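You operate a simulated robot arm through the tools that you are given. There is no shell and no other tool.

You run a simulated robot arm. Do the job below in one go: nothing can be reset, and whatever is moved stays where it is left.

JOB
Put things in order on the top of the steel table marked joining. At the end: the tin marked release stands on top of the square board with teal knob; the green padlock stands where the blue chalk with pale blue band stood; the plug with purple grip stands on top of the board bundle with orange band; the blue chalk with pale blue band stands where the plug with purple grip stood; the red padlock stands where the green padlock stood; whatever was shut is shut again. Leave all else as you found it, and nothing knocked over.

Only the result counts: the job must be done as asked and must still hold three seconds after the hand-in. Knocking over, shifting, dropping, spilling or breaking anything else fails it.

ROBOT AND FRAMES
A 7-joint arm with a two-finger gripper, fixed in place. Base frame: the origin is at the foot of the arm, x ahead of it, y to its left, z up; the work surface is at about z = 800. Units: mm, rad, N and s.
With the tool pointing down near the work surface it reaches from about 340 to 720 mm from the base axis. Its first joint turns from -1.152 to 1.152 rad. Payload 2.45 kg.
The TCP is the grasp point between the finger pads, 26 mm short of the fingertips. In the tool frame z runs along the fingers and y along their closing line. Largest opening 96 mm; the body of the gripper starts 69 mm behind the TCP.
Orientation is told as [roll, pitch, yaw] about the base's x, y, z axes, in that order, counted from this pose: with the fingers straight down and closing along the base's y, the tool's x points along the base's -x, its y along +y and its z along -z.

CONTROLS
- The arm moves only by the tool servo_tool. Its argument "motion" is a list of rows, each a list of 3 entries, a list of its own where there are three numbers: the shift along the tool's x, y, z in units of 20 mm (1.0 is 20 mm), then the turn, a rotation vector about the tool's x, y, z in units of 8 degrees (1.0 is 8 degrees), then the opening, from 0 (shut) to 1 (fully open). In form: [[[dx, dy, dz], [rx, ry, rz], grip], ...]. A call has 1 to 20 rows; each row shifts and turns the commanded pose from where the row before left it, along the tool's axes as they then stand. A call with a number of a shift or a turn outside -1 to 1 is refused whole. Rows are played at 5 a second. More than 50 mm and 0.15 rad between two rows, or a gripper value outside its range, and nothing of the call is played. Where a pose cannot be reached the arm comes as near as it can. A force on the tool above 40 N (or 10 N above the force at the start of the call, whichever is more), or a blocked arm, ends the call early, and 0.2 s more pass. Each finger halts on what it meets, pressing with about 38 N; the grip force reading is that of the motor and also rises with nothing between the fingers. The clock runs only during rows and for 0.2 s after the last one: add rows that do not move to give the fingers time. The reply holds the time, the measured pose of the TCP, the force on the tool along the base axes, the opening and the grip force, in the units named above and with some noise, with the torque about the TCP (base axes, N m) and any sound that the robot's microphone picked up.
- Cameras (640 x 400 px; columns grow to the right, rows downward): "scene" is fixed at [165.9, -394.1, 1424.4]; the picture's right is [0.75, -0.66, 0.00], its down [-0.36, -0.42, -0.83] and it looks along [0.55, 0.63, -0.55] (base axes); focal length 352 px, centre (320, 200). "wrist" rides on the gripper at [82, 3, -98] in the tool frame; the picture's right is [-0.04, 1.00, 0.00], its down [-0.73, -0.03, -0.68] and it looks along [-0.68, -0.03, 0.73] (tool axes); focal length 256 px, centre (320, 200). There is no depth. A picture from a camera that has moved, and an enlarged one, comes with that camera's place and axes in the base frame and with its lens.
- grab_frame(camera): a new picture of that camera. No time passes.
- close_up(camera, box): a new picture of the part [left, top, right, bottom] of that camera's present view, enlarged. No time passes.
- close_job(): hands the job in; it is judged then, once.

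Places have to be worked out from the pictures, the camera data and where the tool is seen. Open the gripper and draw the arm clear of the work before you hand the job in, unless the task says otherwise.

The tools are called after "Call:" as a command line: name --argument value ..., lists and objects as JSON in quotes. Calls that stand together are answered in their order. servo_tool: Moves the arm, as the interface text tells. Its arguments: {"type":"object","properties":{"motion":{"type":"array"}},"required":["motion"]} The other tools are called the same way: grab_frame (camera) takes a picture; close_up (camera, box) takes an enlarged picture of a part of a camera's view; close_job () hands the job in.

At the start:

```text
time_s: 0.0
eef_pos: [372.2, 105.2, 1172.0]
orientation: [0.001, 0.001, 0.0]
contact_force: [-0.2, -0.2, 1.0]
wrist_torque: [0.01, 0.02, -0.03]
opening: 96.1
grasp_force: 0.0
```

scene: 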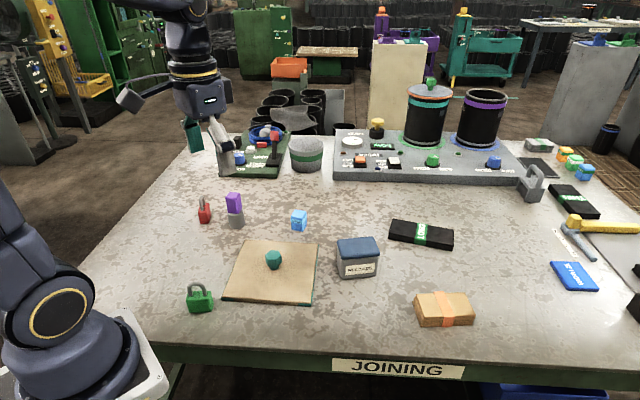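
wrist: 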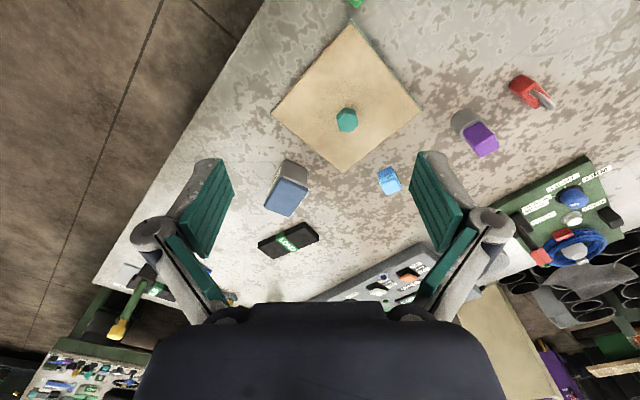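

The first pictures show the table with the square board (teal knob), tin, chalk, plug, padlocks and board bundle. I'll take enlarged views to identify each one and see the details.

Call:
close_up --camera "scene" --box '[180, 180, 340, 320]'

Call:
close_up --camera "scene" --box '[320, 200, 480, 340]'

Call:
close_up --camera "scene" --box '[200, 100, 360, 200]'

Call:
close_up --camera "scene" --box '[320, 70, 520, 195]'

Call:
close_up --camera "scene" --box '[500, 130, 640, 300]'

Call:
close_up --camera "wrist" --box '[240, 0, 560, 260]'

```text
2.86 times, centred on (260, 250) of scene
camera zoom: at [165.9, -394.1, 1424.4], right [0.75, -0.66, 0.0], down [-0.36, -0.42, -0.83], along [0.55, 0.63, -0.55], focal length 1007 px, centre (491, 57)
```

zoom: 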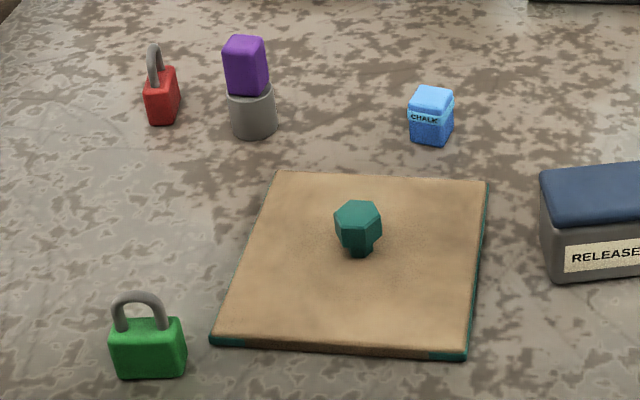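

```text
2.86 times, centred on (400, 270) of scene
camera zoom: at [165.9, -394.1, 1424.4], right [0.75, -0.66, 0.0], down [-0.36, -0.42, -0.83], along [0.55, 0.63, -0.55], focal length 1007 px, centre (91, 0)
```

zoom: 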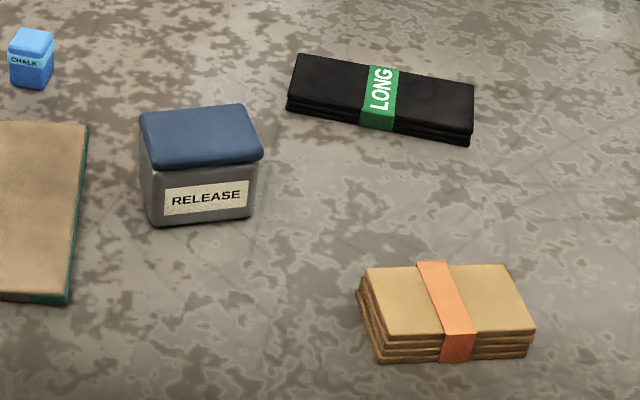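

```text
4.00 times, centred on (280, 150) of scene
camera zoom: at [165.9, -394.1, 1424.4], right [0.75, -0.66, 0.0], down [-0.36, -0.42, -0.83], along [0.55, 0.63, -0.55], focal length 1410 px, centre (480, 400)
```

zoom: 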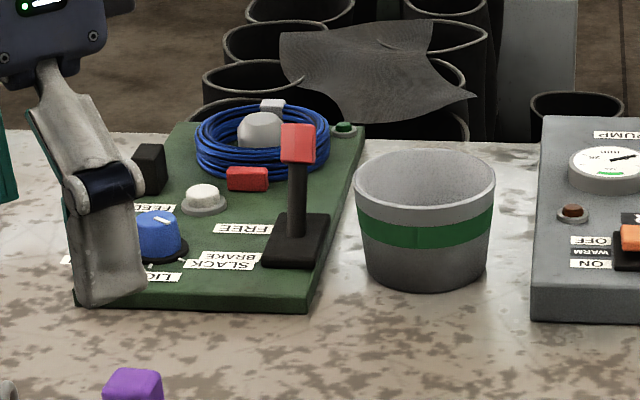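

```text
3.20 times, centred on (420, 132) of scene
camera zoom: at [165.9, -394.1, 1424.4], right [0.75, -0.66, 0.0], down [-0.36, -0.42, -0.83], along [0.55, 0.63, -0.55], focal length 1128 px, centre (0, 416)
```

zoom: 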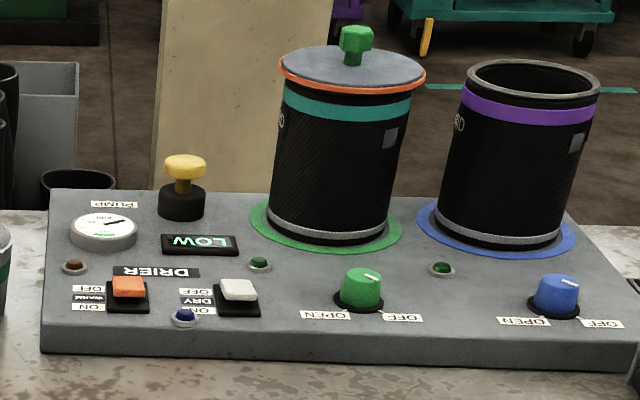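

```text
2.35 times, centred on (570, 215) of scene
camera zoom: at [165.9, -394.1, 1424.4], right [0.75, -0.66, 0.0], down [-0.36, -0.42, -0.83], along [0.55, 0.63, -0.55], focal length 829 px, centre (-268, 165)
```

zoom: 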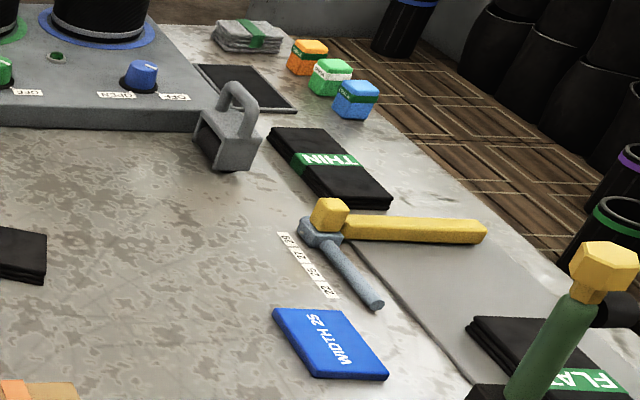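

```text
1.54 times, centred on (400, 130) of wrist
camera zoom: at [291.4, 108.9, 1271.0], right [0.04, 1.0, 0.0], down [0.73, -0.03, 0.68], along [0.68, -0.03, -0.73], focal length 394 px, centre (197, 308)
```

zoom: 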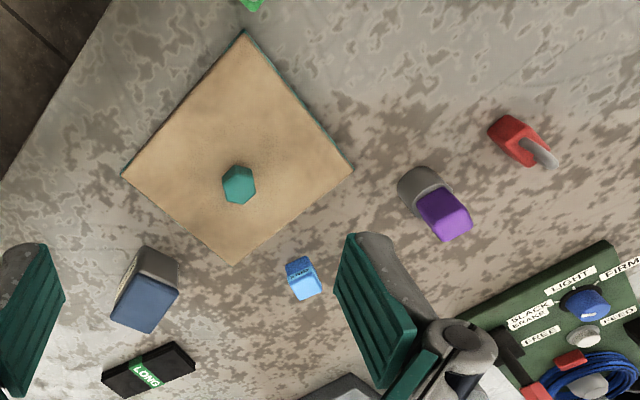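

The tin, chalk, plug, padlocks, 200 mm square board and orange-band bundle are all clear of each other, so no spare spot is needed. I'll lower the hand toward the middle to get nearer wrist views for measuring places.

Call:
servo_tool --motion '[[[-0.36, -0.34, 0.95], [0, 0, 0], 1], [[-0.36, -0.34, 0.95], [0, 0, 0], 1], [[-0.36, -0.34, 0.95], [0, 0, 0], 1], [[-0.36, -0.34, 0.95], [0, 0, 0], 1], [[-0.36, -0.34, 0.95], [0, 0, 0], 1], [[-0.36, -0.34, 0.95], [0, 0, 0], 1], [[-0.36, -0.34, 0.95], [0, 0, 0], 1], [[-0.36, -0.34, 0.95], [0, 0, 0], 1], [[0, 0, 0], [0, 0, 0], 1]]'

Call:
grab_frame --camera "wrist"

Call:
grab_frame --camera "scene"

```text
time_s: 2.0
eef_pos: [430.0, 52.3, 1020.1]
orientation: [-0.001, 0.001, 0.0]
contact_force: [-0.1, -0.6, -0.5]
wrist_torque: [0.0, 0.01, 0.02]
opening: 95.9
grasp_force: 0.0
```

```text
taken
camera wrist: at [349.2, 55.5, 1118.1], right [0.04, 1.0, 0.0], down [0.73, -0.03, 0.68], along [0.68, -0.03, -0.73], focal length 256 px, centre (320, 200)
```

wrist: 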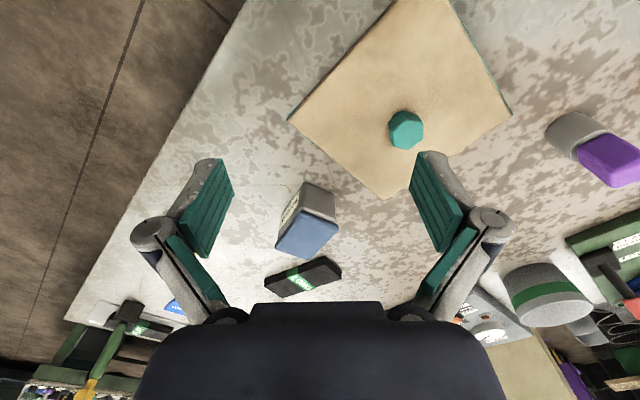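

```text
taken
```

scene: 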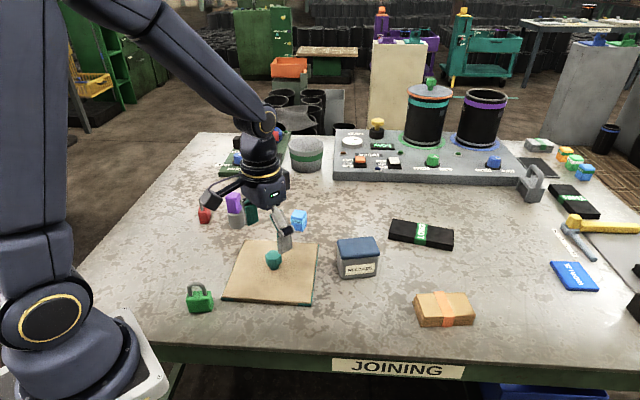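

The arm follows well. I'll enlarge the tin, the board and the plug in the wrist view to get their outlines.

Call:
close_up --camera "wrist" --box '[240, 160, 360, 310]'

Call:
close_up --camera "wrist" --box '[280, 0, 520, 210]'

Call:
close_up --camera "wrist" --box '[520, 80, 640, 220]'

Call:
close_up --camera "scene" --box '[325, 230, 395, 285]'

Call:
close_up --camera "scene" --box '[400, 280, 490, 340]'

Call:
close_up --camera "scene" --box '[170, 270, 240, 325]'

```text
2.67 times, centred on (300, 235) of wrist
camera zoom: at [349.2, 55.5, 1118.1], right [0.04, 1.0, 0.0], down [0.73, -0.03, 0.68], along [0.68, -0.03, -0.73], focal length 683 px, centre (373, 107)
```

zoom: 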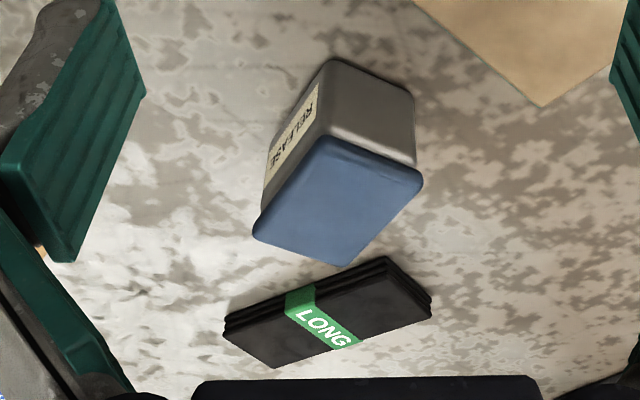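

```text
1.90 times, centred on (400, 105) of wrist
camera zoom: at [349.2, 55.5, 1118.1], right [0.04, 1.0, 0.0], down [0.73, -0.03, 0.68], along [0.68, -0.03, -0.73], focal length 488 px, centre (168, 381)
```

zoom: 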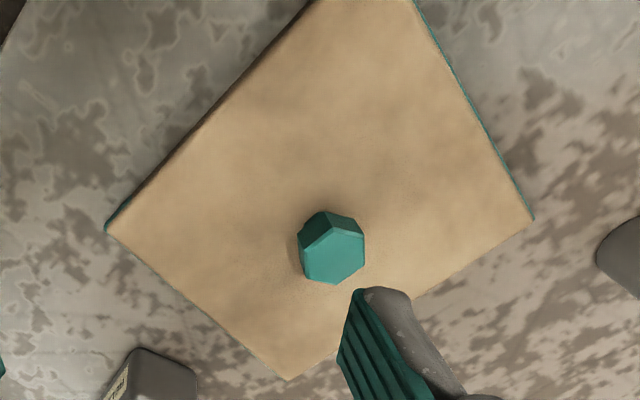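

```text
2.86 times, centred on (580, 150) of wrist
camera zoom: at [349.2, 55.5, 1118.1], right [0.04, 1.0, 0.0], down [0.73, -0.03, 0.68], along [0.68, -0.03, -0.73], focal length 731 px, centre (-423, 343)
```

zoom: 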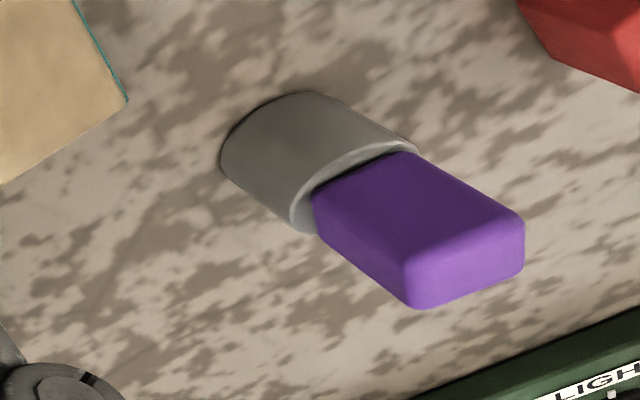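

```text
7.27 times, centred on (360, 258) of scene
camera zoom: at [165.9, -394.1, 1424.4], right [0.75, -0.66, 0.0], down [-0.36, -0.42, -0.83], along [0.55, 0.63, -0.55], focal length 2563 px, centre (29, -218)
```

zoom: 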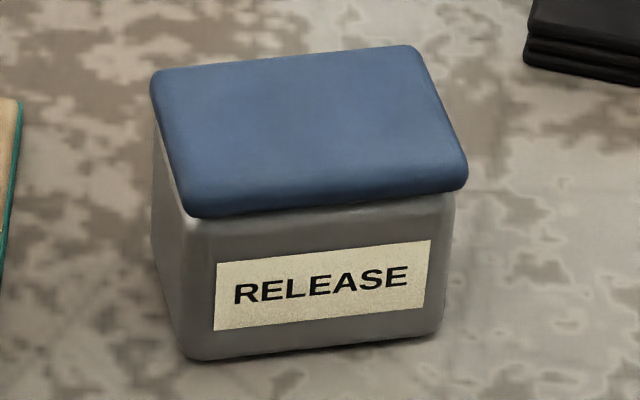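

```text
6.67 times, centred on (445, 310) of scene
camera zoom: at [165.9, -394.1, 1424.4], right [0.75, -0.66, 0.0], down [-0.36, -0.42, -0.83], along [0.55, 0.63, -0.55], focal length 2349 px, centre (-513, -533)
```

zoom: 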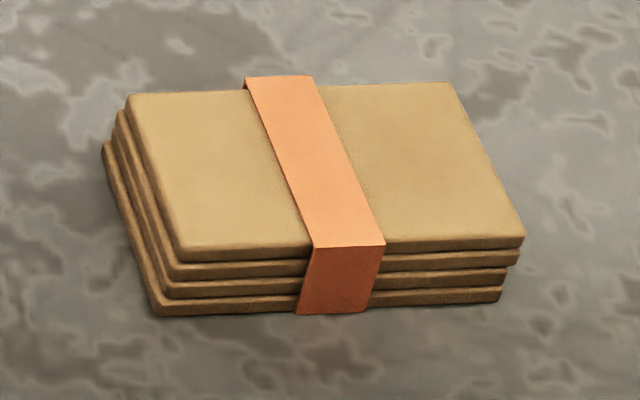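

```text
7.27 times, centred on (205, 298) of scene
camera zoom: at [165.9, -394.1, 1424.4], right [0.75, -0.66, 0.0], down [-0.36, -0.42, -0.83], along [0.55, 0.63, -0.55], focal length 2563 px, centre (1156, -509)
```

zoom: 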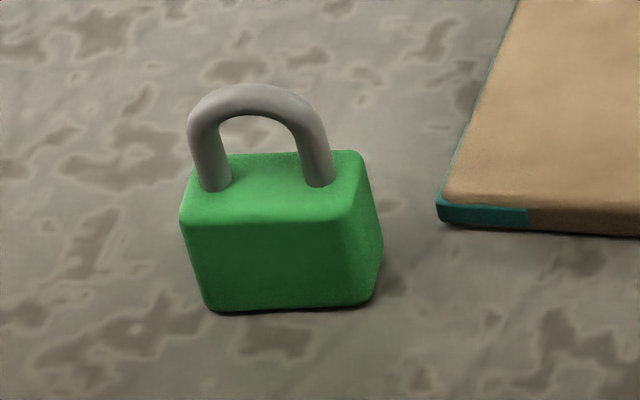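

The tin measures about 90×68 mm and 70 mm high, standing near (658, 21). The board's centre is near (500, 153), and the plug is near (530, 380). I'll do the plug first, so I'm moving to a closer vantage with the hand turned toward it.

Call:
servo_tool --motion '[[[0.167, 0.946, 0.167], [0, 0, 0], 1], [[0.167, 0.946, 0.167], [0, 0, 0], 1], [[0.167, 0.946, 0.167], [0, 0, 0], 1], [[0.167, 0.946, 0.167], [0, 0, 0], 1], [[0.167, 0.946, 0.167], [0, 0, 0], 1], [[0.167, 0.946, 0.167], [0, 0, 0], 1], [[0.167, 0.946, 0.167], [0, 0, 0], 1], [[0.167, 0.946, 0.167], [0, 0, 0], 1], [[0.167, 0.946, 0.167], [0, 0, 0], 1], [[0.167, 0.946, 0.167], [0, 0, 0], 1], [[0.167, 0.946, 0.167], [0, 0, 0], 1], [[0.167, 0.946, 0.167], [0, 0, 0], 1], [[0, 0, 0], [0, 0, -0.89], 1], [[0, 0, 0], [0, 0, -0.89], 1], [[0, 0, 0], [0, 0, -0.89], 1], [[0, 0, 0], [0, 0, -0.89], 1], [[0, 0, 0], [0, 0, -0.89], 1], [[0, 0, 0], [0, 0, 0], 1]]'

Call:
grab_frame --camera "wrist"

```text
time_s: 5.8
eef_pos: [390.0, 278.0, 980.1]
orientation: [0.0, 0.0, 0.623]
contact_force: [0.1, -0.3, -0.2]
wrist_torque: [0.01, -0.01, 0.0]
opening: 95.8
grasp_force: 0.1
```

```text
taken
camera wrist: at [322.2, 233.1, 1078.7], right [-0.55, 0.83, 0.0], down [0.61, 0.4, 0.68], along [0.57, 0.37, -0.73], focal length 256 px, centre (320, 200)
```

wrist: 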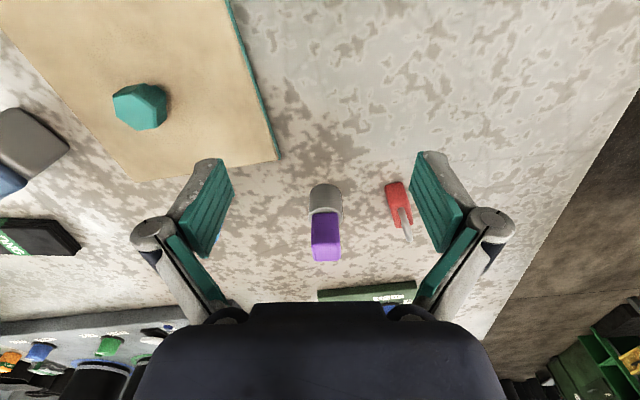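

The plug sits right ahead in the view and the red padlock is beside it. I'll enlarge both to fix their base centres and grip directions.

Call:
close_up --camera "wrist" --box '[280, 165, 440, 275]'

Call:
close_up --camera "scene" --box '[185, 180, 255, 240]'

```text
3.64 times, centred on (360, 220) of wrist
camera zoom: at [322.2, 233.1, 1078.7], right [-0.55, 0.83, 0.0], down [0.61, 0.4, 0.68], along [0.57, 0.37, -0.73], focal length 931 px, centre (174, 127)
```

zoom: 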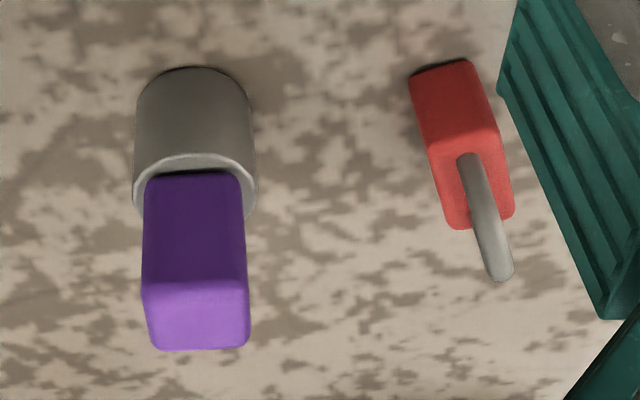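

```text
6.67 times, centred on (220, 210) of scene
camera zoom: at [165.9, -394.1, 1424.4], right [0.75, -0.66, 0.0], down [-0.36, -0.42, -0.83], along [0.55, 0.63, -0.55], focal length 2349 px, centre (987, 133)
```

zoom: 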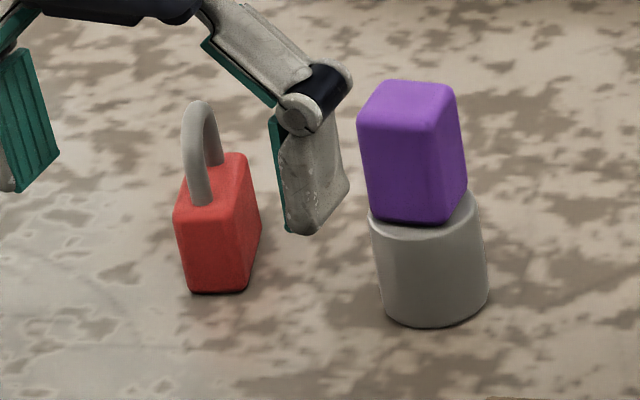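

The plug's base centre is near (527, 376), its total height is about 100 mm, and the purple grip is about 33 mm square and lined up with the present yaw. I'll move forward over it at this height and check before going down.

Call:
servo_tool --motion '[[[-0.933, 0.0, 0], [0, 0, 0], 1], [[-0.933, 0, 0], [0, 0, 0], 1], [[-0.933, 0, 0], [0, 0, 0], 1], [[-0.933, 0, 0], [0, 0, 0], 1], [[-0.933, 0, 0], [0, 0, 0], 1], [[-0.933, 0, 0], [0, 0, 0], 1], [[-0.933, 0, 0], [0, 0, 0], 1], [[-0.933, 0, 0], [0, 0, 0], 1], [[-0.933, 0, 0], [0, 0, 0], 1], [[0, 0, 0.5], [0, 0, 0], 1], [[0, 0, 0], [0, 0, 0], 1]]'

Call:
grab_frame --camera "wrist"

Call:
close_up --camera "scene" --box '[180, 130, 300, 240]'

```text
time_s: 8.2
eef_pos: [527.4, 376.2, 971.7]
orientation: [-0.002, -0.001, 0.621]
contact_force: [-0.3, -0.5, -0.1]
wrist_torque: [0.02, -0.01, 0.03]
opening: 96.0
grasp_force: 0.1
```

```text
taken
camera wrist: at [459.6, 331.8, 1069.9], right [-0.55, 0.84, 0.0], down [0.61, 0.4, 0.68], along [0.57, 0.37, -0.73], focal length 256 px, centre (320, 200)
```

wrist: 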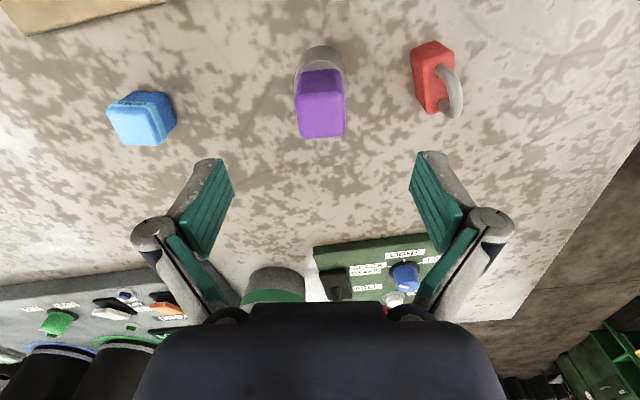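

```text
3.64 times, centred on (240, 185) of scene
camera zoom: at [165.9, -394.1, 1424.4], right [0.75, -0.66, 0.0], down [-0.36, -0.42, -0.83], along [0.55, 0.63, -0.55], focal length 1281 px, centre (611, 254)
```

zoom: 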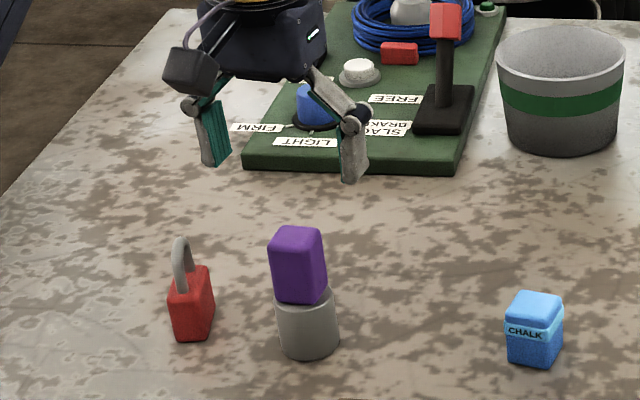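

The plug is nearly centred between the fingers. I'll enlarge it once to check the fore-aft offset.

Call:
close_up --camera "wrist" --box '[280, 35, 360, 145]'

Call:
close_up --camera "wrist" --box '[100, 30, 240, 160]'

Call:
close_up --camera "wrist" --box '[390, 25, 490, 125]'

```text
3.64 times, centred on (320, 90) of wrist
camera zoom: at [459.6, 331.8, 1069.9], right [-0.55, 0.84, 0.0], down [0.61, 0.4, 0.68], along [0.57, 0.37, -0.73], focal length 931 px, centre (320, 600)
```

zoom: 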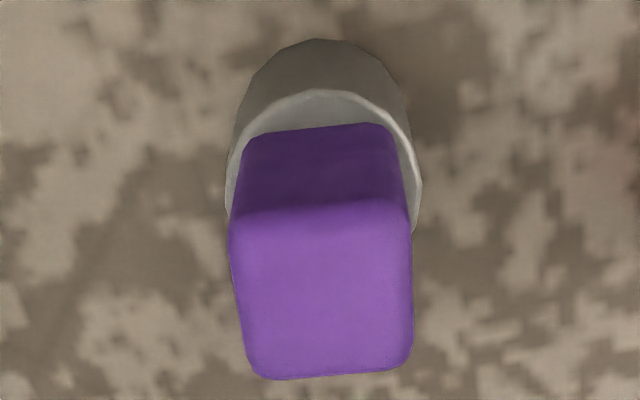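

```text
3.08 times, centred on (170, 95) of wrist
camera zoom: at [459.6, 331.8, 1069.9], right [-0.55, 0.84, 0.0], down [0.61, 0.4, 0.68], along [0.57, 0.37, -0.73], focal length 788 px, centre (782, 523)
```

zoom: 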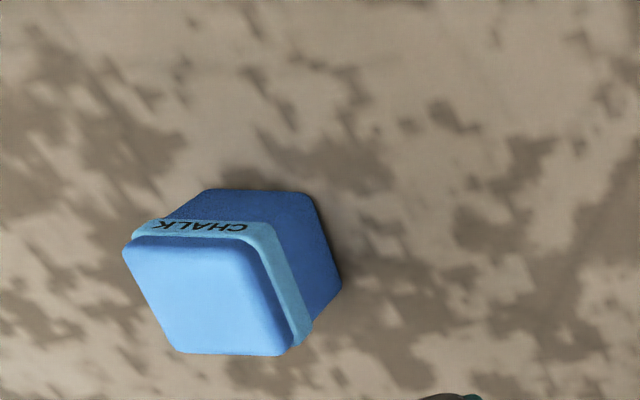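

```text
4.00 times, centred on (440, 75) of wrist
camera zoom: at [459.6, 331.8, 1069.9], right [-0.55, 0.84, 0.0], down [0.61, 0.4, 0.68], along [0.57, 0.37, -0.73], focal length 1024 px, centre (-160, 700)
```

zoom: 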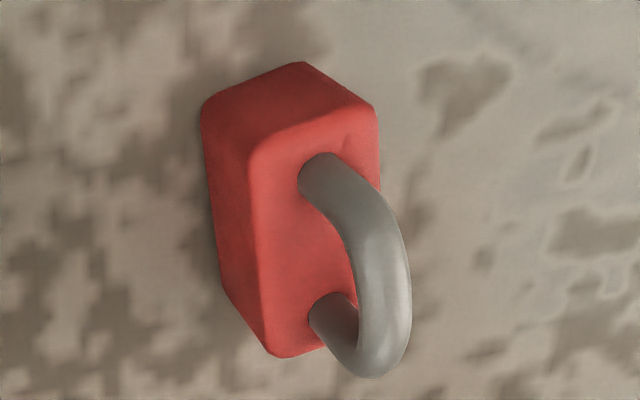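

The plug's centre is 2.8 mm nearer to the base than the TCP, and its grip is turned about 3° from the hand. I'll correct both, descend so the pads cover the purple grip (z ≈ 880), and close.

Call:
servo_tool --motion '[[[0.14, 0.0, 0], [0, 0, -0.4], 1], [[0, 0, 0.93], [0, 0, 0], 1], [[0, 0, 0.93], [0, 0, 0], 1], [[0, 0, 0.93], [0, 0, 0], 1], [[0, 0, 0.93], [0, 0, 0], 1], [[0, 0, 0.86], [0, 0, 0], 1], [[0, 0, 0], [0, 0, 0], 1]]'

Call:
grab_frame --camera "wrist"

Call:
close_up --camera "scene" --box '[180, 150, 280, 240]'

```text
time_s: 9.8
eef_pos: [523.9, 374.1, 878.2]
orientation: [0.0, 0.0, 0.678]
contact_force: [-0.1, 0.3, -0.5]
wrist_torque: [-0.04, -0.03, -0.01]
opening: 96.2
grasp_force: 0.1
```

```text
taken
camera wrist: at [460.2, 325.8, 977.0], right [-0.59, 0.8, 0.0], down [0.59, 0.44, 0.68], along [0.55, 0.4, -0.73], focal length 256 px, centre (320, 200)
```

wrist: 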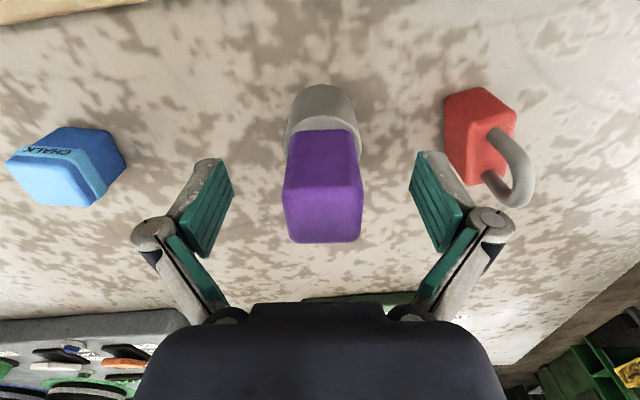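

```text
4.44 times, centred on (230, 195) of scene
camera zoom: at [165.9, -394.1, 1424.4], right [0.75, -0.66, 0.0], down [-0.36, -0.42, -0.83], along [0.55, 0.63, -0.55], focal length 1566 px, centre (720, 222)
```

zoom: 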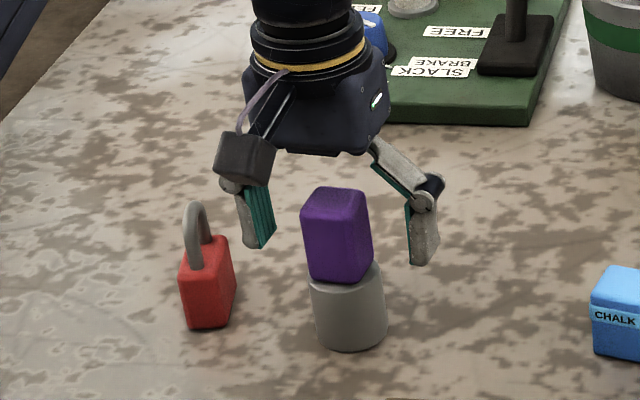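

The fingers straddle the purple grip evenly, and the red padlock is clear. I'll close.

Call:
servo_tool --motion '[[[0, 0, 0], [0, 0, 0], 0.3], [[0, 0, 0], [0, 0, 0], 0], [[0, 0, 0], [0, 0, 0], 0], [[0, 0, 0], [0, 0, 0], 0], [[0, 0, 0], [0, 0, 0], 0], [[0, 0, 0], [0, 0, 0], 0]]'

Call:
close_up --camera "scene" --box '[180, 150, 280, 240]'

```text
time_s: 11.2
eef_pos: [525.5, 374.1, 877.9]
orientation: [0.0, 0.0, 0.678]
contact_force: [-1.0, 0.4, 1.4]
wrist_torque: [0.04, 0.06, 0.0]
opening: 33.4
grasp_force: 37.5
```

```text
4.44 times, centred on (230, 195) of scene
camera zoom: at [165.9, -394.1, 1424.4], right [0.75, -0.66, 0.0], down [-0.36, -0.42, -0.83], along [0.55, 0.63, -0.55], focal length 1566 px, centre (720, 222)
```

zoom: 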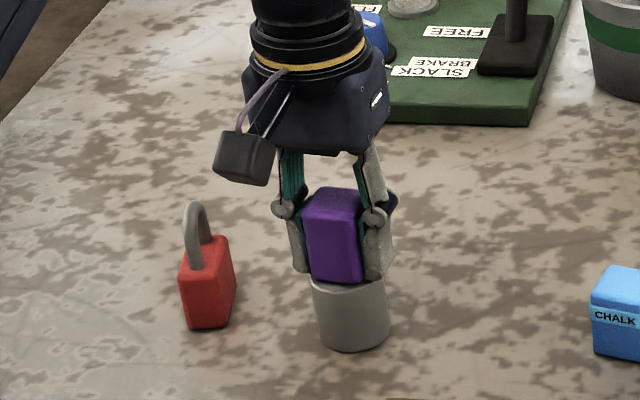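

The grip is firm at 33.4 mm. I'm lifting 120 mm straight up and checking that the plug comes along.

Call:
servo_tool --motion '[[[0, 0, -0.3], [0, 0, 0], 0], [[0, 0, -0.7], [0, 0, 0], 0], [[0, 0, -1], [0, 0, 0], 0], [[0, 0, -1], [0, 0, 0], 0], [[0, 0, -1], [0, 0, 0], 0], [[0, 0, -1], [0, 0, 0], 0], [[0, 0, -1], [0, 0, 0], 0], [[0, 0, 0], [0, 0, 0], 0]]'

Call:
grab_frame --camera "scene"

```text
time_s: 13.0
eef_pos: [523.3, 373.7, 999.1]
orientation: [0.002, 0.0, 0.678]
contact_force: [-0.1, -0.4, -3.0]
wrist_torque: [0.01, 0.01, -0.02]
opening: 33.6
grasp_force: 38.1
```

```text
taken
```

scene: 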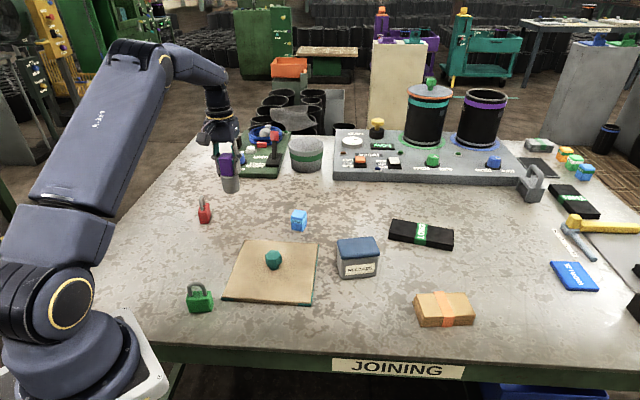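

The plug is held (about 3 N). I'll turn the hand toward the bundle and carry the plug across at this height.

Call:
servo_tool --motion '[[[0, 0, 0], [0, 0, 0.97], 0], [[0, 0, 0], [0, 0, 0.97], 0], [[0, 0, 0], [0, 0, 0.97], 0], [[0, 0, 0], [0, 0, 0.97], 0], [[0, 0, 0], [0, 0, 0.97], 0], [[0, 0, 0], [0, 0, 0.97], 0], [[0, 0, 0], [0, 0, 0.97], 0], [[-0.336, -0.952, 0], [0, 0, 0], 0], [[-0.336, -0.952, 0], [0, 0, 0], 0], [[-0.336, -0.952, 0], [0, 0, 0], 0], [[-0.336, -0.952, 0], [0, 0, 0], 0], [[-0.336, -0.952, 0], [0, 0, 0], 0], [[-0.336, -0.952, 0], [0, 0, 0], 0], [[-0.336, -0.952, 0], [0, 0, 0], 0], [[-0.336, -0.952, 0], [0, 0, 0], 0], [[-0.336, -0.952, 0], [0, 0, 0], 0], [[-0.336, -0.952, 0], [0, 0, 0], 0], [[-0.336, -0.952, 0], [0, 0, 0], 0], [[-0.336, -0.952, 0], [0, 0, 0], 0], [[-0.336, -0.952, 0], [0, 0, 0], 0]]'

Call:
servo_tool --motion '[[[-0.336, -0.952, 0], [0, 0, 0], 0], [[-0.336, -0.952, 0], [0, 0, 0], 0], [[-0.336, -0.952, 0], [0, 0, 0], 0], [[-0.336, -0.952, 0], [0, 0, 0], 0], [[-0.336, -0.952, 0], [0, 0, 0], 0], [[-0.336, -0.952, 0], [0, 0, 0], 0], [[-0.336, -0.952, 0], [0, 0, 0], 0], [[-0.336, -0.952, 0], [0, 0, 0], 0], [[-0.336, -0.952, 0], [0, 0, 0], 0], [[-0.336, -0.952, 0], [0, 0, 0], 0], [[-0.336, -0.952, 0], [0, 0, 0], 0], [[-0.336, -0.952, 0], [0, 0, 0], 0], [[0, 0, 0], [0, 0, 0], 0]]'

Call:
grab_frame --camera "wrist"

Call:
grab_frame --camera "scene"

```text
time_s: 17.2
eef_pos: [542.3, 113.9, 999.6]
orientation: [0.0, 0.0, -0.27]
contact_force: [-0.7, 0.0, -2.8]
wrist_torque: [0.02, 0.01, 0.01]
opening: 33.4
grasp_force: 37.8
```

```text
time_s: 20.0
eef_pos: [559.7, -128.3, 997.4]
orientation: [0.001, -0.001, -0.27]
contact_force: [-0.4, 0.6, -2.9]
wrist_torque: [-0.01, 0.0, -0.01]
opening: 33.6
grasp_force: 37.8
```

```text
taken
camera wrist: at [483.1, -102.9, 1097.6], right [0.31, 0.95, 0.0], down [0.7, -0.22, 0.68], along [0.65, -0.21, -0.73], focal length 256 px, centre (320, 200)
```

wrist: 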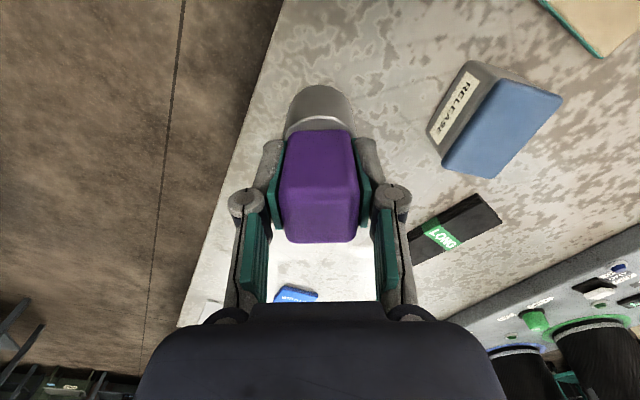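

```text
taken
```

scene: 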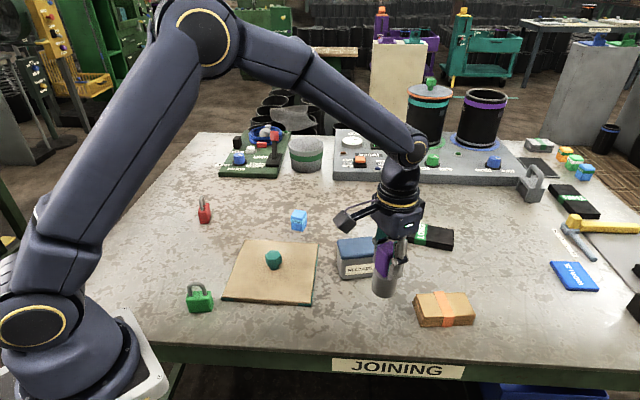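

The plug is held upright, and the bundle lies straight ahead behind it. I'll move above the bundle, still high, and compare in the scene view.

Call:
servo_tool --motion '[[[-0.894, -0.136, 0], [0, 0, 0], 0], [[-0.894, -0.136, 0], [0, 0, 0], 0], [[-0.894, -0.136, 0], [0, 0, 0], 0], [[-0.894, -0.136, 0], [0, 0, 0], 0], [[-0.894, -0.136, 0], [0, 0, 0], 0], [[-0.894, -0.136, 0], [0, 0, 0], 0], [[-0.894, -0.136, 0], [0, 0, 0], 0], [[-0.894, -0.136, 0], [0, 0, 0], 0], [[0, 0, 0], [0, 0, 0], 0]]'

Call:
grab_frame --camera "wrist"

Call:
close_up --camera "scene" --box '[390, 200, 520, 340]'

```text
time_s: 22.0
eef_pos: [691.2, -187.0, 999.1]
orientation: [0.001, 0.002, -0.271]
contact_force: [0.0, 0.4, -2.7]
wrist_torque: [-0.01, 0.02, 0.03]
opening: 33.3
grasp_force: 37.8
```

```text
taken
camera wrist: at [614.2, -161.4, 1097.9], right [0.31, 0.95, 0.0], down [0.7, -0.23, 0.68], along [0.65, -0.21, -0.73], focal length 256 px, centre (320, 200)
```

wrist: 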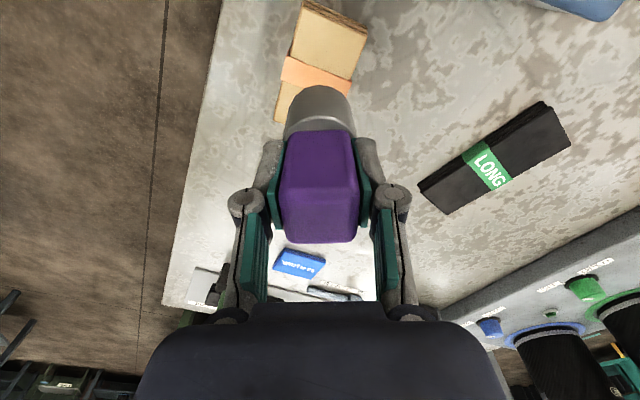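

```text
2.86 times, centred on (455, 270) of scene
camera zoom: at [166.0, -394.1, 1424.4], right [0.75, -0.66, 0.0], down [-0.36, -0.42, -0.83], along [0.55, 0.63, -0.55], focal length 1007 px, centre (-66, 0)
```

zoom: 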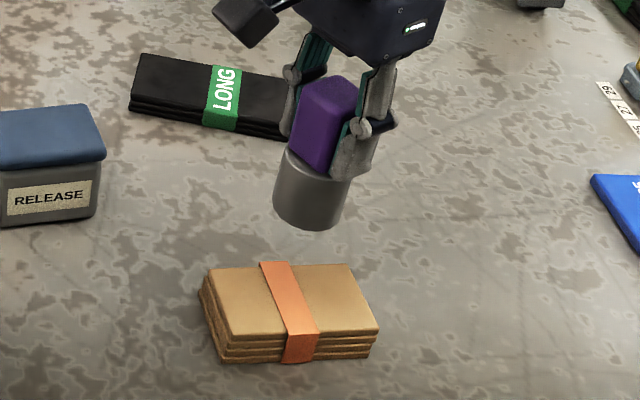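

The wrist view now shows the bundle under the plug. I'll enlarge it to fix the band's centre relative to the TCP.

Call:
close_up --camera "wrist" --box '[260, 0, 400, 130]'

Call:
close_up --camera "scene" --box '[400, 220, 490, 340]'

```text
3.08 times, centred on (330, 65) of wrist
camera zoom: at [614.2, -161.4, 1097.9], right [0.31, 0.95, 0.0], down [0.7, -0.23, 0.68], along [0.65, -0.21, -0.73], focal length 788 px, centre (289, 615)
```

zoom: 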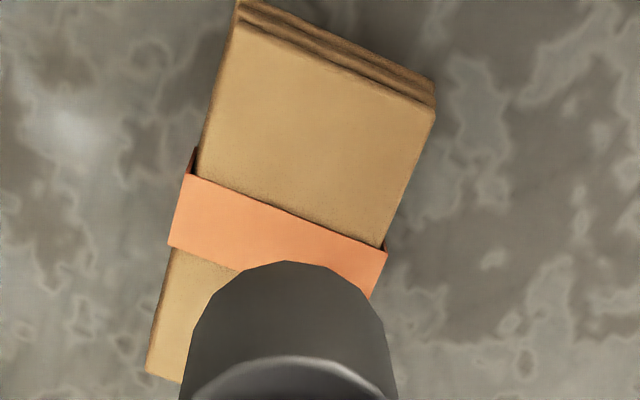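

```text
3.33 times, centred on (445, 280) of scene
camera zoom: at [166.0, -394.1, 1424.4], right [0.75, -0.66, 0.0], down [-0.36, -0.42, -0.83], along [0.55, 0.63, -0.55], focal length 1175 px, centre (-97, -67)
```

zoom: 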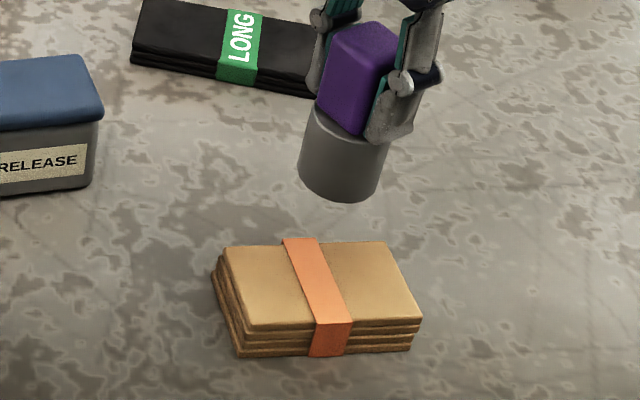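

The bundle's centre comes out near (696, −193), and the plug is centred on the TCP. I'll shift about 8 mm and descend to just above the bundle.

Call:
servo_tool --motion '[[[-0.33, -0.246, 0], [0, 0, 0], 0], [[0, 0, 0.9], [0, 0, 0], 0], [[0, 0, 0.9], [0, 0, 0], 0], [[0, 0, 0.9], [0, 0, 0], 0], [[0, 0, 0.9], [0, 0, 0], 0], [[0, 0, 0.3], [0, 0, 0], 0], [[0, 0, 0], [0, 0, 0], 0]]'

Call:
close_up --camera "scene" --box '[400, 240, 490, 340]'

Call:
close_up --camera "wrist" --box '[240, 0, 400, 130]'

```text
time_s: 23.6
eef_pos: [695.6, -194.2, 921.3]
orientation: [-0.001, -0.002, -0.271]
contact_force: [0.5, -0.5, -2.9]
wrist_torque: [-0.02, -0.01, -0.02]
opening: 33.5
grasp_force: 37.6
```

```text
4.00 times, centred on (445, 290) of scene
camera zoom: at [166.0, -394.1, 1424.4], right [0.75, -0.66, 0.0], down [-0.36, -0.42, -0.83], along [0.55, 0.63, -0.55], focal length 1410 px, centre (-180, -160)
```

zoom: 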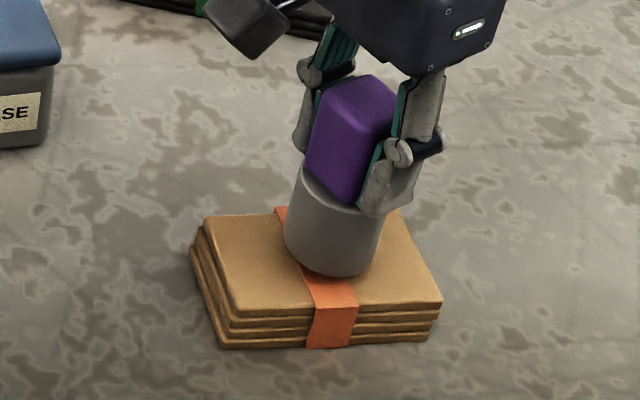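

```text
3.08 times, centred on (320, 65) of wrist
camera zoom: at [618.8, -169.2, 1019.4], right [0.31, 0.95, 0.0], down [0.7, -0.22, 0.68], along [0.65, -0.21, -0.73], focal length 788 px, centre (320, 615)
```

zoom: 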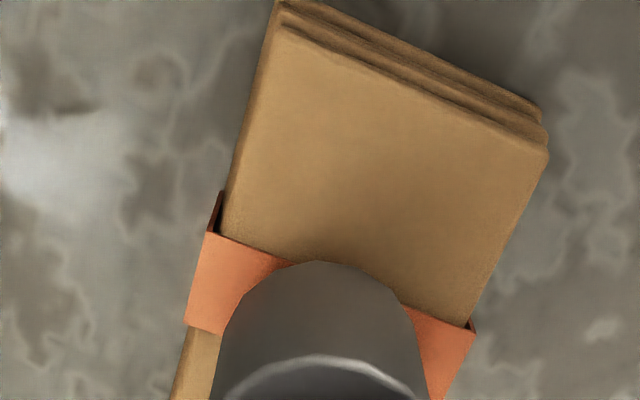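

The plug's centre is within about 1 mm of the bundle's centre, and about 14 mm above it. I'll lower gently.

Call:
servo_tool --motion '[[[0, 0, 0.2], [0, 0, 0], 0], [[0, 0, 0.2], [0, 0, 0], 0], [[0, 0, 0.15], [0, 0, 0], 0], [[0, 0, 0.05], [0, 0, 0], 0], [[0, 0, 0], [0, 0, 0], 0]]'

Call:
close_up --camera "scene" --box '[410, 260, 480, 340]'

```text
time_s: 24.8
eef_pos: [695.4, -195.0, 911.4]
orientation: [0.001, -0.005, -0.27]
contact_force: [-6.9, 2.1, 21.5]
wrist_torque: [0.25, 0.64, -0.01]
opening: 33.3
grasp_force: 38.5
```

```text
5.00 times, centred on (445, 300) of scene
camera zoom: at [165.3, -393.9, 1424.6], right [0.75, -0.66, 0.0], down [-0.36, -0.42, -0.83], along [0.55, 0.63, -0.55], focal length 1762 px, centre (-305, -300)
```

zoom: 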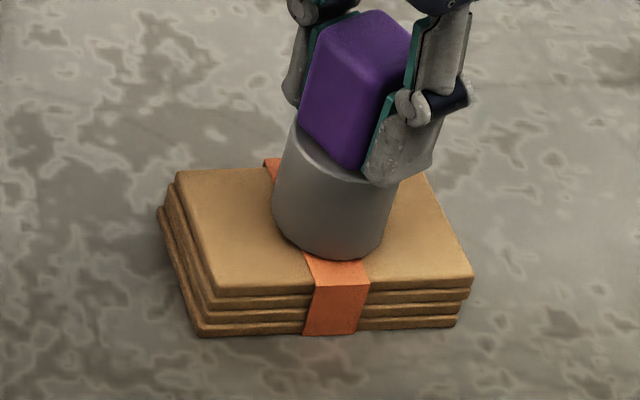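

The plug has touched down at z ≈ 911 with 21 N on the tool. I'll ease up slightly to unload before releasing.

Call:
servo_tool --motion '[[[0, 0, -0.05], [0, 0, 0], 0], [[0, 0, -0.03], [0, 0, 0], 0], [[0, 0, 0], [0, 0, 0], 0]]'

```text
time_s: 25.6
eef_pos: [695.9, -193.5, 911.4]
orientation: [-0.001, -0.004, -0.27]
contact_force: [-1.7, -0.9, 18.3]
wrist_torque: [-0.05, 0.13, 0.0]
opening: 33.7
grasp_force: 38.0
```

There is still 18 N of load, so I'll raise a touch more.

Call:
servo_tool --motion '[[[0, 0, -0.03], [0, 0, 0], 0], [[0, 0, 0], [0, 0, 0], 0]]'

```text
time_s: 26.2
eef_pos: [696.5, -193.2, 911.6]
orientation: [-0.001, -0.001, -0.27]
contact_force: [1.9, -4.1, 15.8]
wrist_torque: [-0.26, -0.11, 0.06]
opening: 33.2
grasp_force: 37.9
```

Call:
servo_tool --motion '[[[0, 0, -0.03], [0, 0, 0], 0], [[0, 0, -0.02], [0, 0, 0], 0], [[0, 0, 0], [0, 0, 0], 0]]'

```text
time_s: 27.0
eef_pos: [696.7, -194.5, 912.3]
orientation: [0.0, -0.001, -0.271]
contact_force: [3.2, -2.4, 8.5]
wrist_torque: [-0.21, -0.34, -0.02]
opening: 33.4
grasp_force: 38.0
```

The load is down to 8.5 N. One more small lift, then I'll open the fingers gradually.

Call:
servo_tool --motion '[[[0, 0, -0.025], [0, 0, 0], 0], [[0, 0, 0], [0, 0, 0], 0], [[0, 0, 0], [0, 0, 0], 0.4], [[0, 0, 0], [0, 0, 0], 0.5], [[0, 0, 0], [0, 0, 0], 0.7], [[0, 0, 0], [0, 0, 0], 0.9], [[0, 0, 0], [0, 0, 0], 1]]'

Call:
close_up --camera "scene" --box '[400, 240, 490, 340]'

Call:
grab_frame --camera "wrist"

```text
time_s: 28.6
eef_pos: [696.2, -193.3, 912.7]
orientation: [0.0, 0.0, -0.27]
contact_force: [0.6, 0.6, -0.3]
wrist_torque: [-0.03, -0.01, 0.02]
opening: 95.9
grasp_force: 0.1
```

```text
4.00 times, centred on (445, 290) of scene
camera zoom: at [165.9, -394.1, 1424.4], right [0.75, -0.66, 0.0], down [-0.36, -0.42, -0.83], along [0.55, 0.63, -0.55], focal length 1410 px, centre (-180, -160)
```

zoom: 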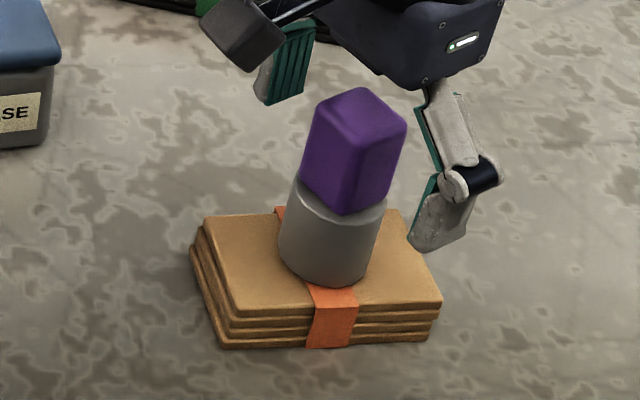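

```text
taken
camera wrist: at [619.0, -168.6, 1011.2], right [0.31, 0.95, 0.0], down [0.7, -0.22, 0.68], along [0.65, -0.21, -0.73], focal length 256 px, centre (320, 200)
```

wrist: 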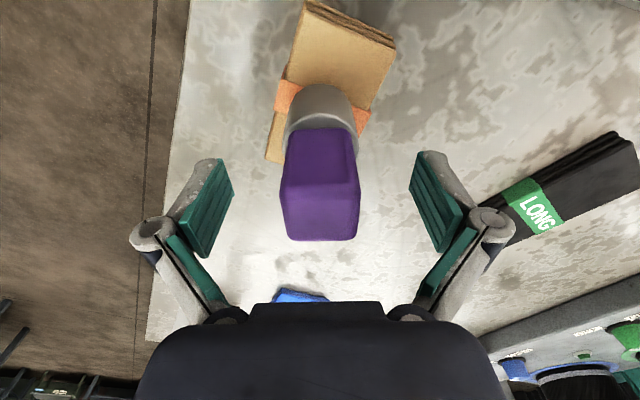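

The plug stands upright and centred on the bundle, and the fingers are clear. Next is the chalk: I'm rising, crossing over, and turning to face it.

Call:
servo_tool --motion '[[[0, 0, -1], [0, 0, 0], 1], [[0, 0, -1], [0, 0, 0], 1], [[0, 0, -1], [0, 0, 0], 1], [[0, 0, -1], [0, 0, 0], 1], [[0, 0, -1], [0, 0, 0], 1], [[0.707, 0.955, 0], [0, 0, 0], 1], [[0.707, 0.955, 0], [0, 0, 0], 1], [[0.707, 0.955, 0], [0, 0, 0], 1], [[0.707, 0.955, 0], [0, 0, 0], 1], [[0.707, 0.955, 0], [0, 0, 0], 1], [[0.707, 0.955, 0], [0, 0, 0], 1], [[0.707, 0.955, 0], [0, 0, 0], 1], [[0.707, 0.955, 0], [0, 0, 0], 1], [[0.707, 0.955, 0], [0, 0, 0], 1], [[0.707, 0.955, 0], [0, 0, 0], 1], [[0.707, 0.955, 0], [0, 0, 0], 1], [[0.707, 0.955, 0], [0, 0, 0], 1], [[0.707, 0.955, 0], [0, 0, 0], 1], [[0.707, 0.955, 0], [0, 0, 0], 1], [[0.707, 0.955, 0], [0, 0, 0], 1]]'

Call:
servo_tool --motion '[[[0.707, 0.955, 0], [0, 0, 0], 1], [[0.707, 0.955, 0], [0, 0, 0], 1], [[0, 0, 0], [0, 0, -0.967], 1], [[0, 0, 0], [0, 0, -0.967], 1], [[0, 0, 0], [0, 0, -0.967], 1], [[0, 0, 0], [0, 0, -0.967], 1], [[0, 0, 0], [0, 0, -0.967], 1], [[0, 0, 0], [0, 0, -0.967], 1], [[0, 0, 1], [0, 0, 0], 1], [[0, 0, 1], [0, 0, 0], 1], [[0, 0, 0], [0, 0, 0], 1]]'

Call:
grab_frame --camera "wrist"

Call:
grab_frame --camera "scene"

```text
time_s: 32.8
eef_pos: [568.7, 139.1, 1011.4]
orientation: [-0.002, 0.0, -0.272]
contact_force: [-0.6, 0.9, 0.2]
wrist_torque: [-0.04, 0.02, -0.03]
opening: 96.1
grasp_force: 0.0
```

```text
time_s: 35.2
eef_pos: [552.2, 182.0, 973.0]
orientation: [-0.002, 0.0, 0.539]
contact_force: [1.2, -0.2, -0.1]
wrist_torque: [-0.03, 0.0, 0.01]
opening: 95.9
grasp_force: 0.0
```

```text
taken
camera wrist: at [480.3, 142.6, 1072.1], right [-0.48, 0.88, 0.0], down [0.64, 0.35, 0.68], along [0.6, 0.33, -0.73], focal length 256 px, centre (320, 200)
```

wrist: 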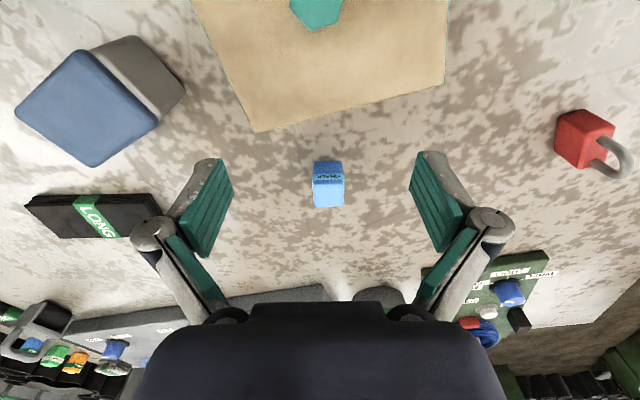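

```text
taken
```

scene: 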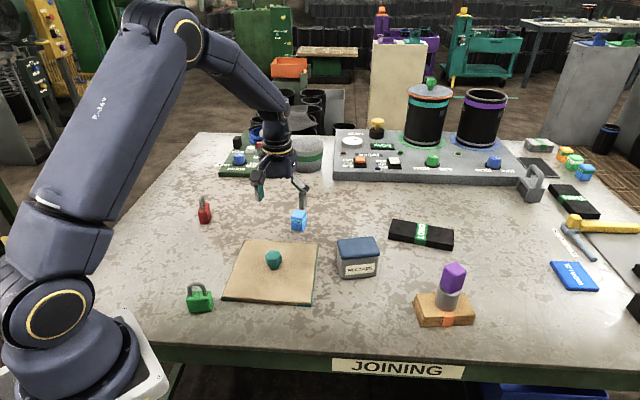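

I'll enlarge the chalk in this view.

Call:
close_up --camera "wrist" --box '[285, 140, 375, 225]'

Call:
close_up --camera "wrist" --box '[0, 20, 200, 180]'

```text
4.71 times, centred on (330, 182) of wrist
camera zoom: at [480.3, 142.6, 1072.1], right [-0.48, 0.88, 0.0], down [0.64, 0.35, 0.68], along [0.6, 0.33, -0.73], focal length 1205 px, centre (273, 282)
```

zoom: 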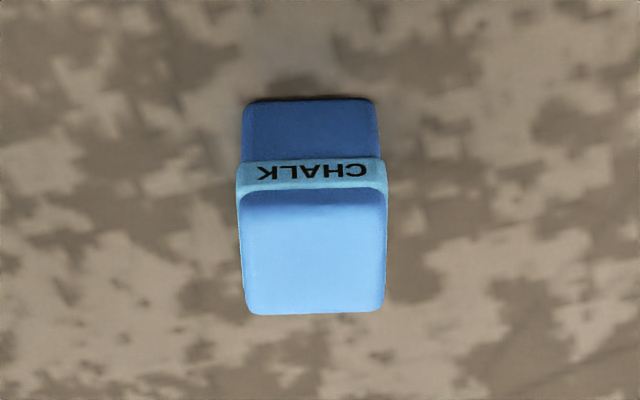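

```text
2.50 times, centred on (100, 100) of wrist
camera zoom: at [480.3, 142.6, 1072.1], right [-0.48, 0.88, 0.0], down [0.64, 0.35, 0.68], along [0.6, 0.33, -0.73], focal length 640 px, centre (870, 450)
```

zoom: 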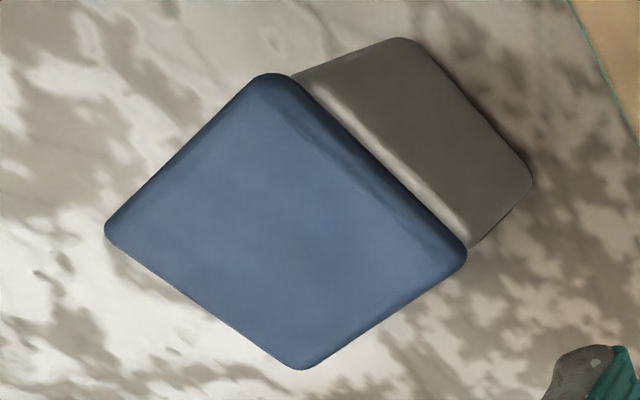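

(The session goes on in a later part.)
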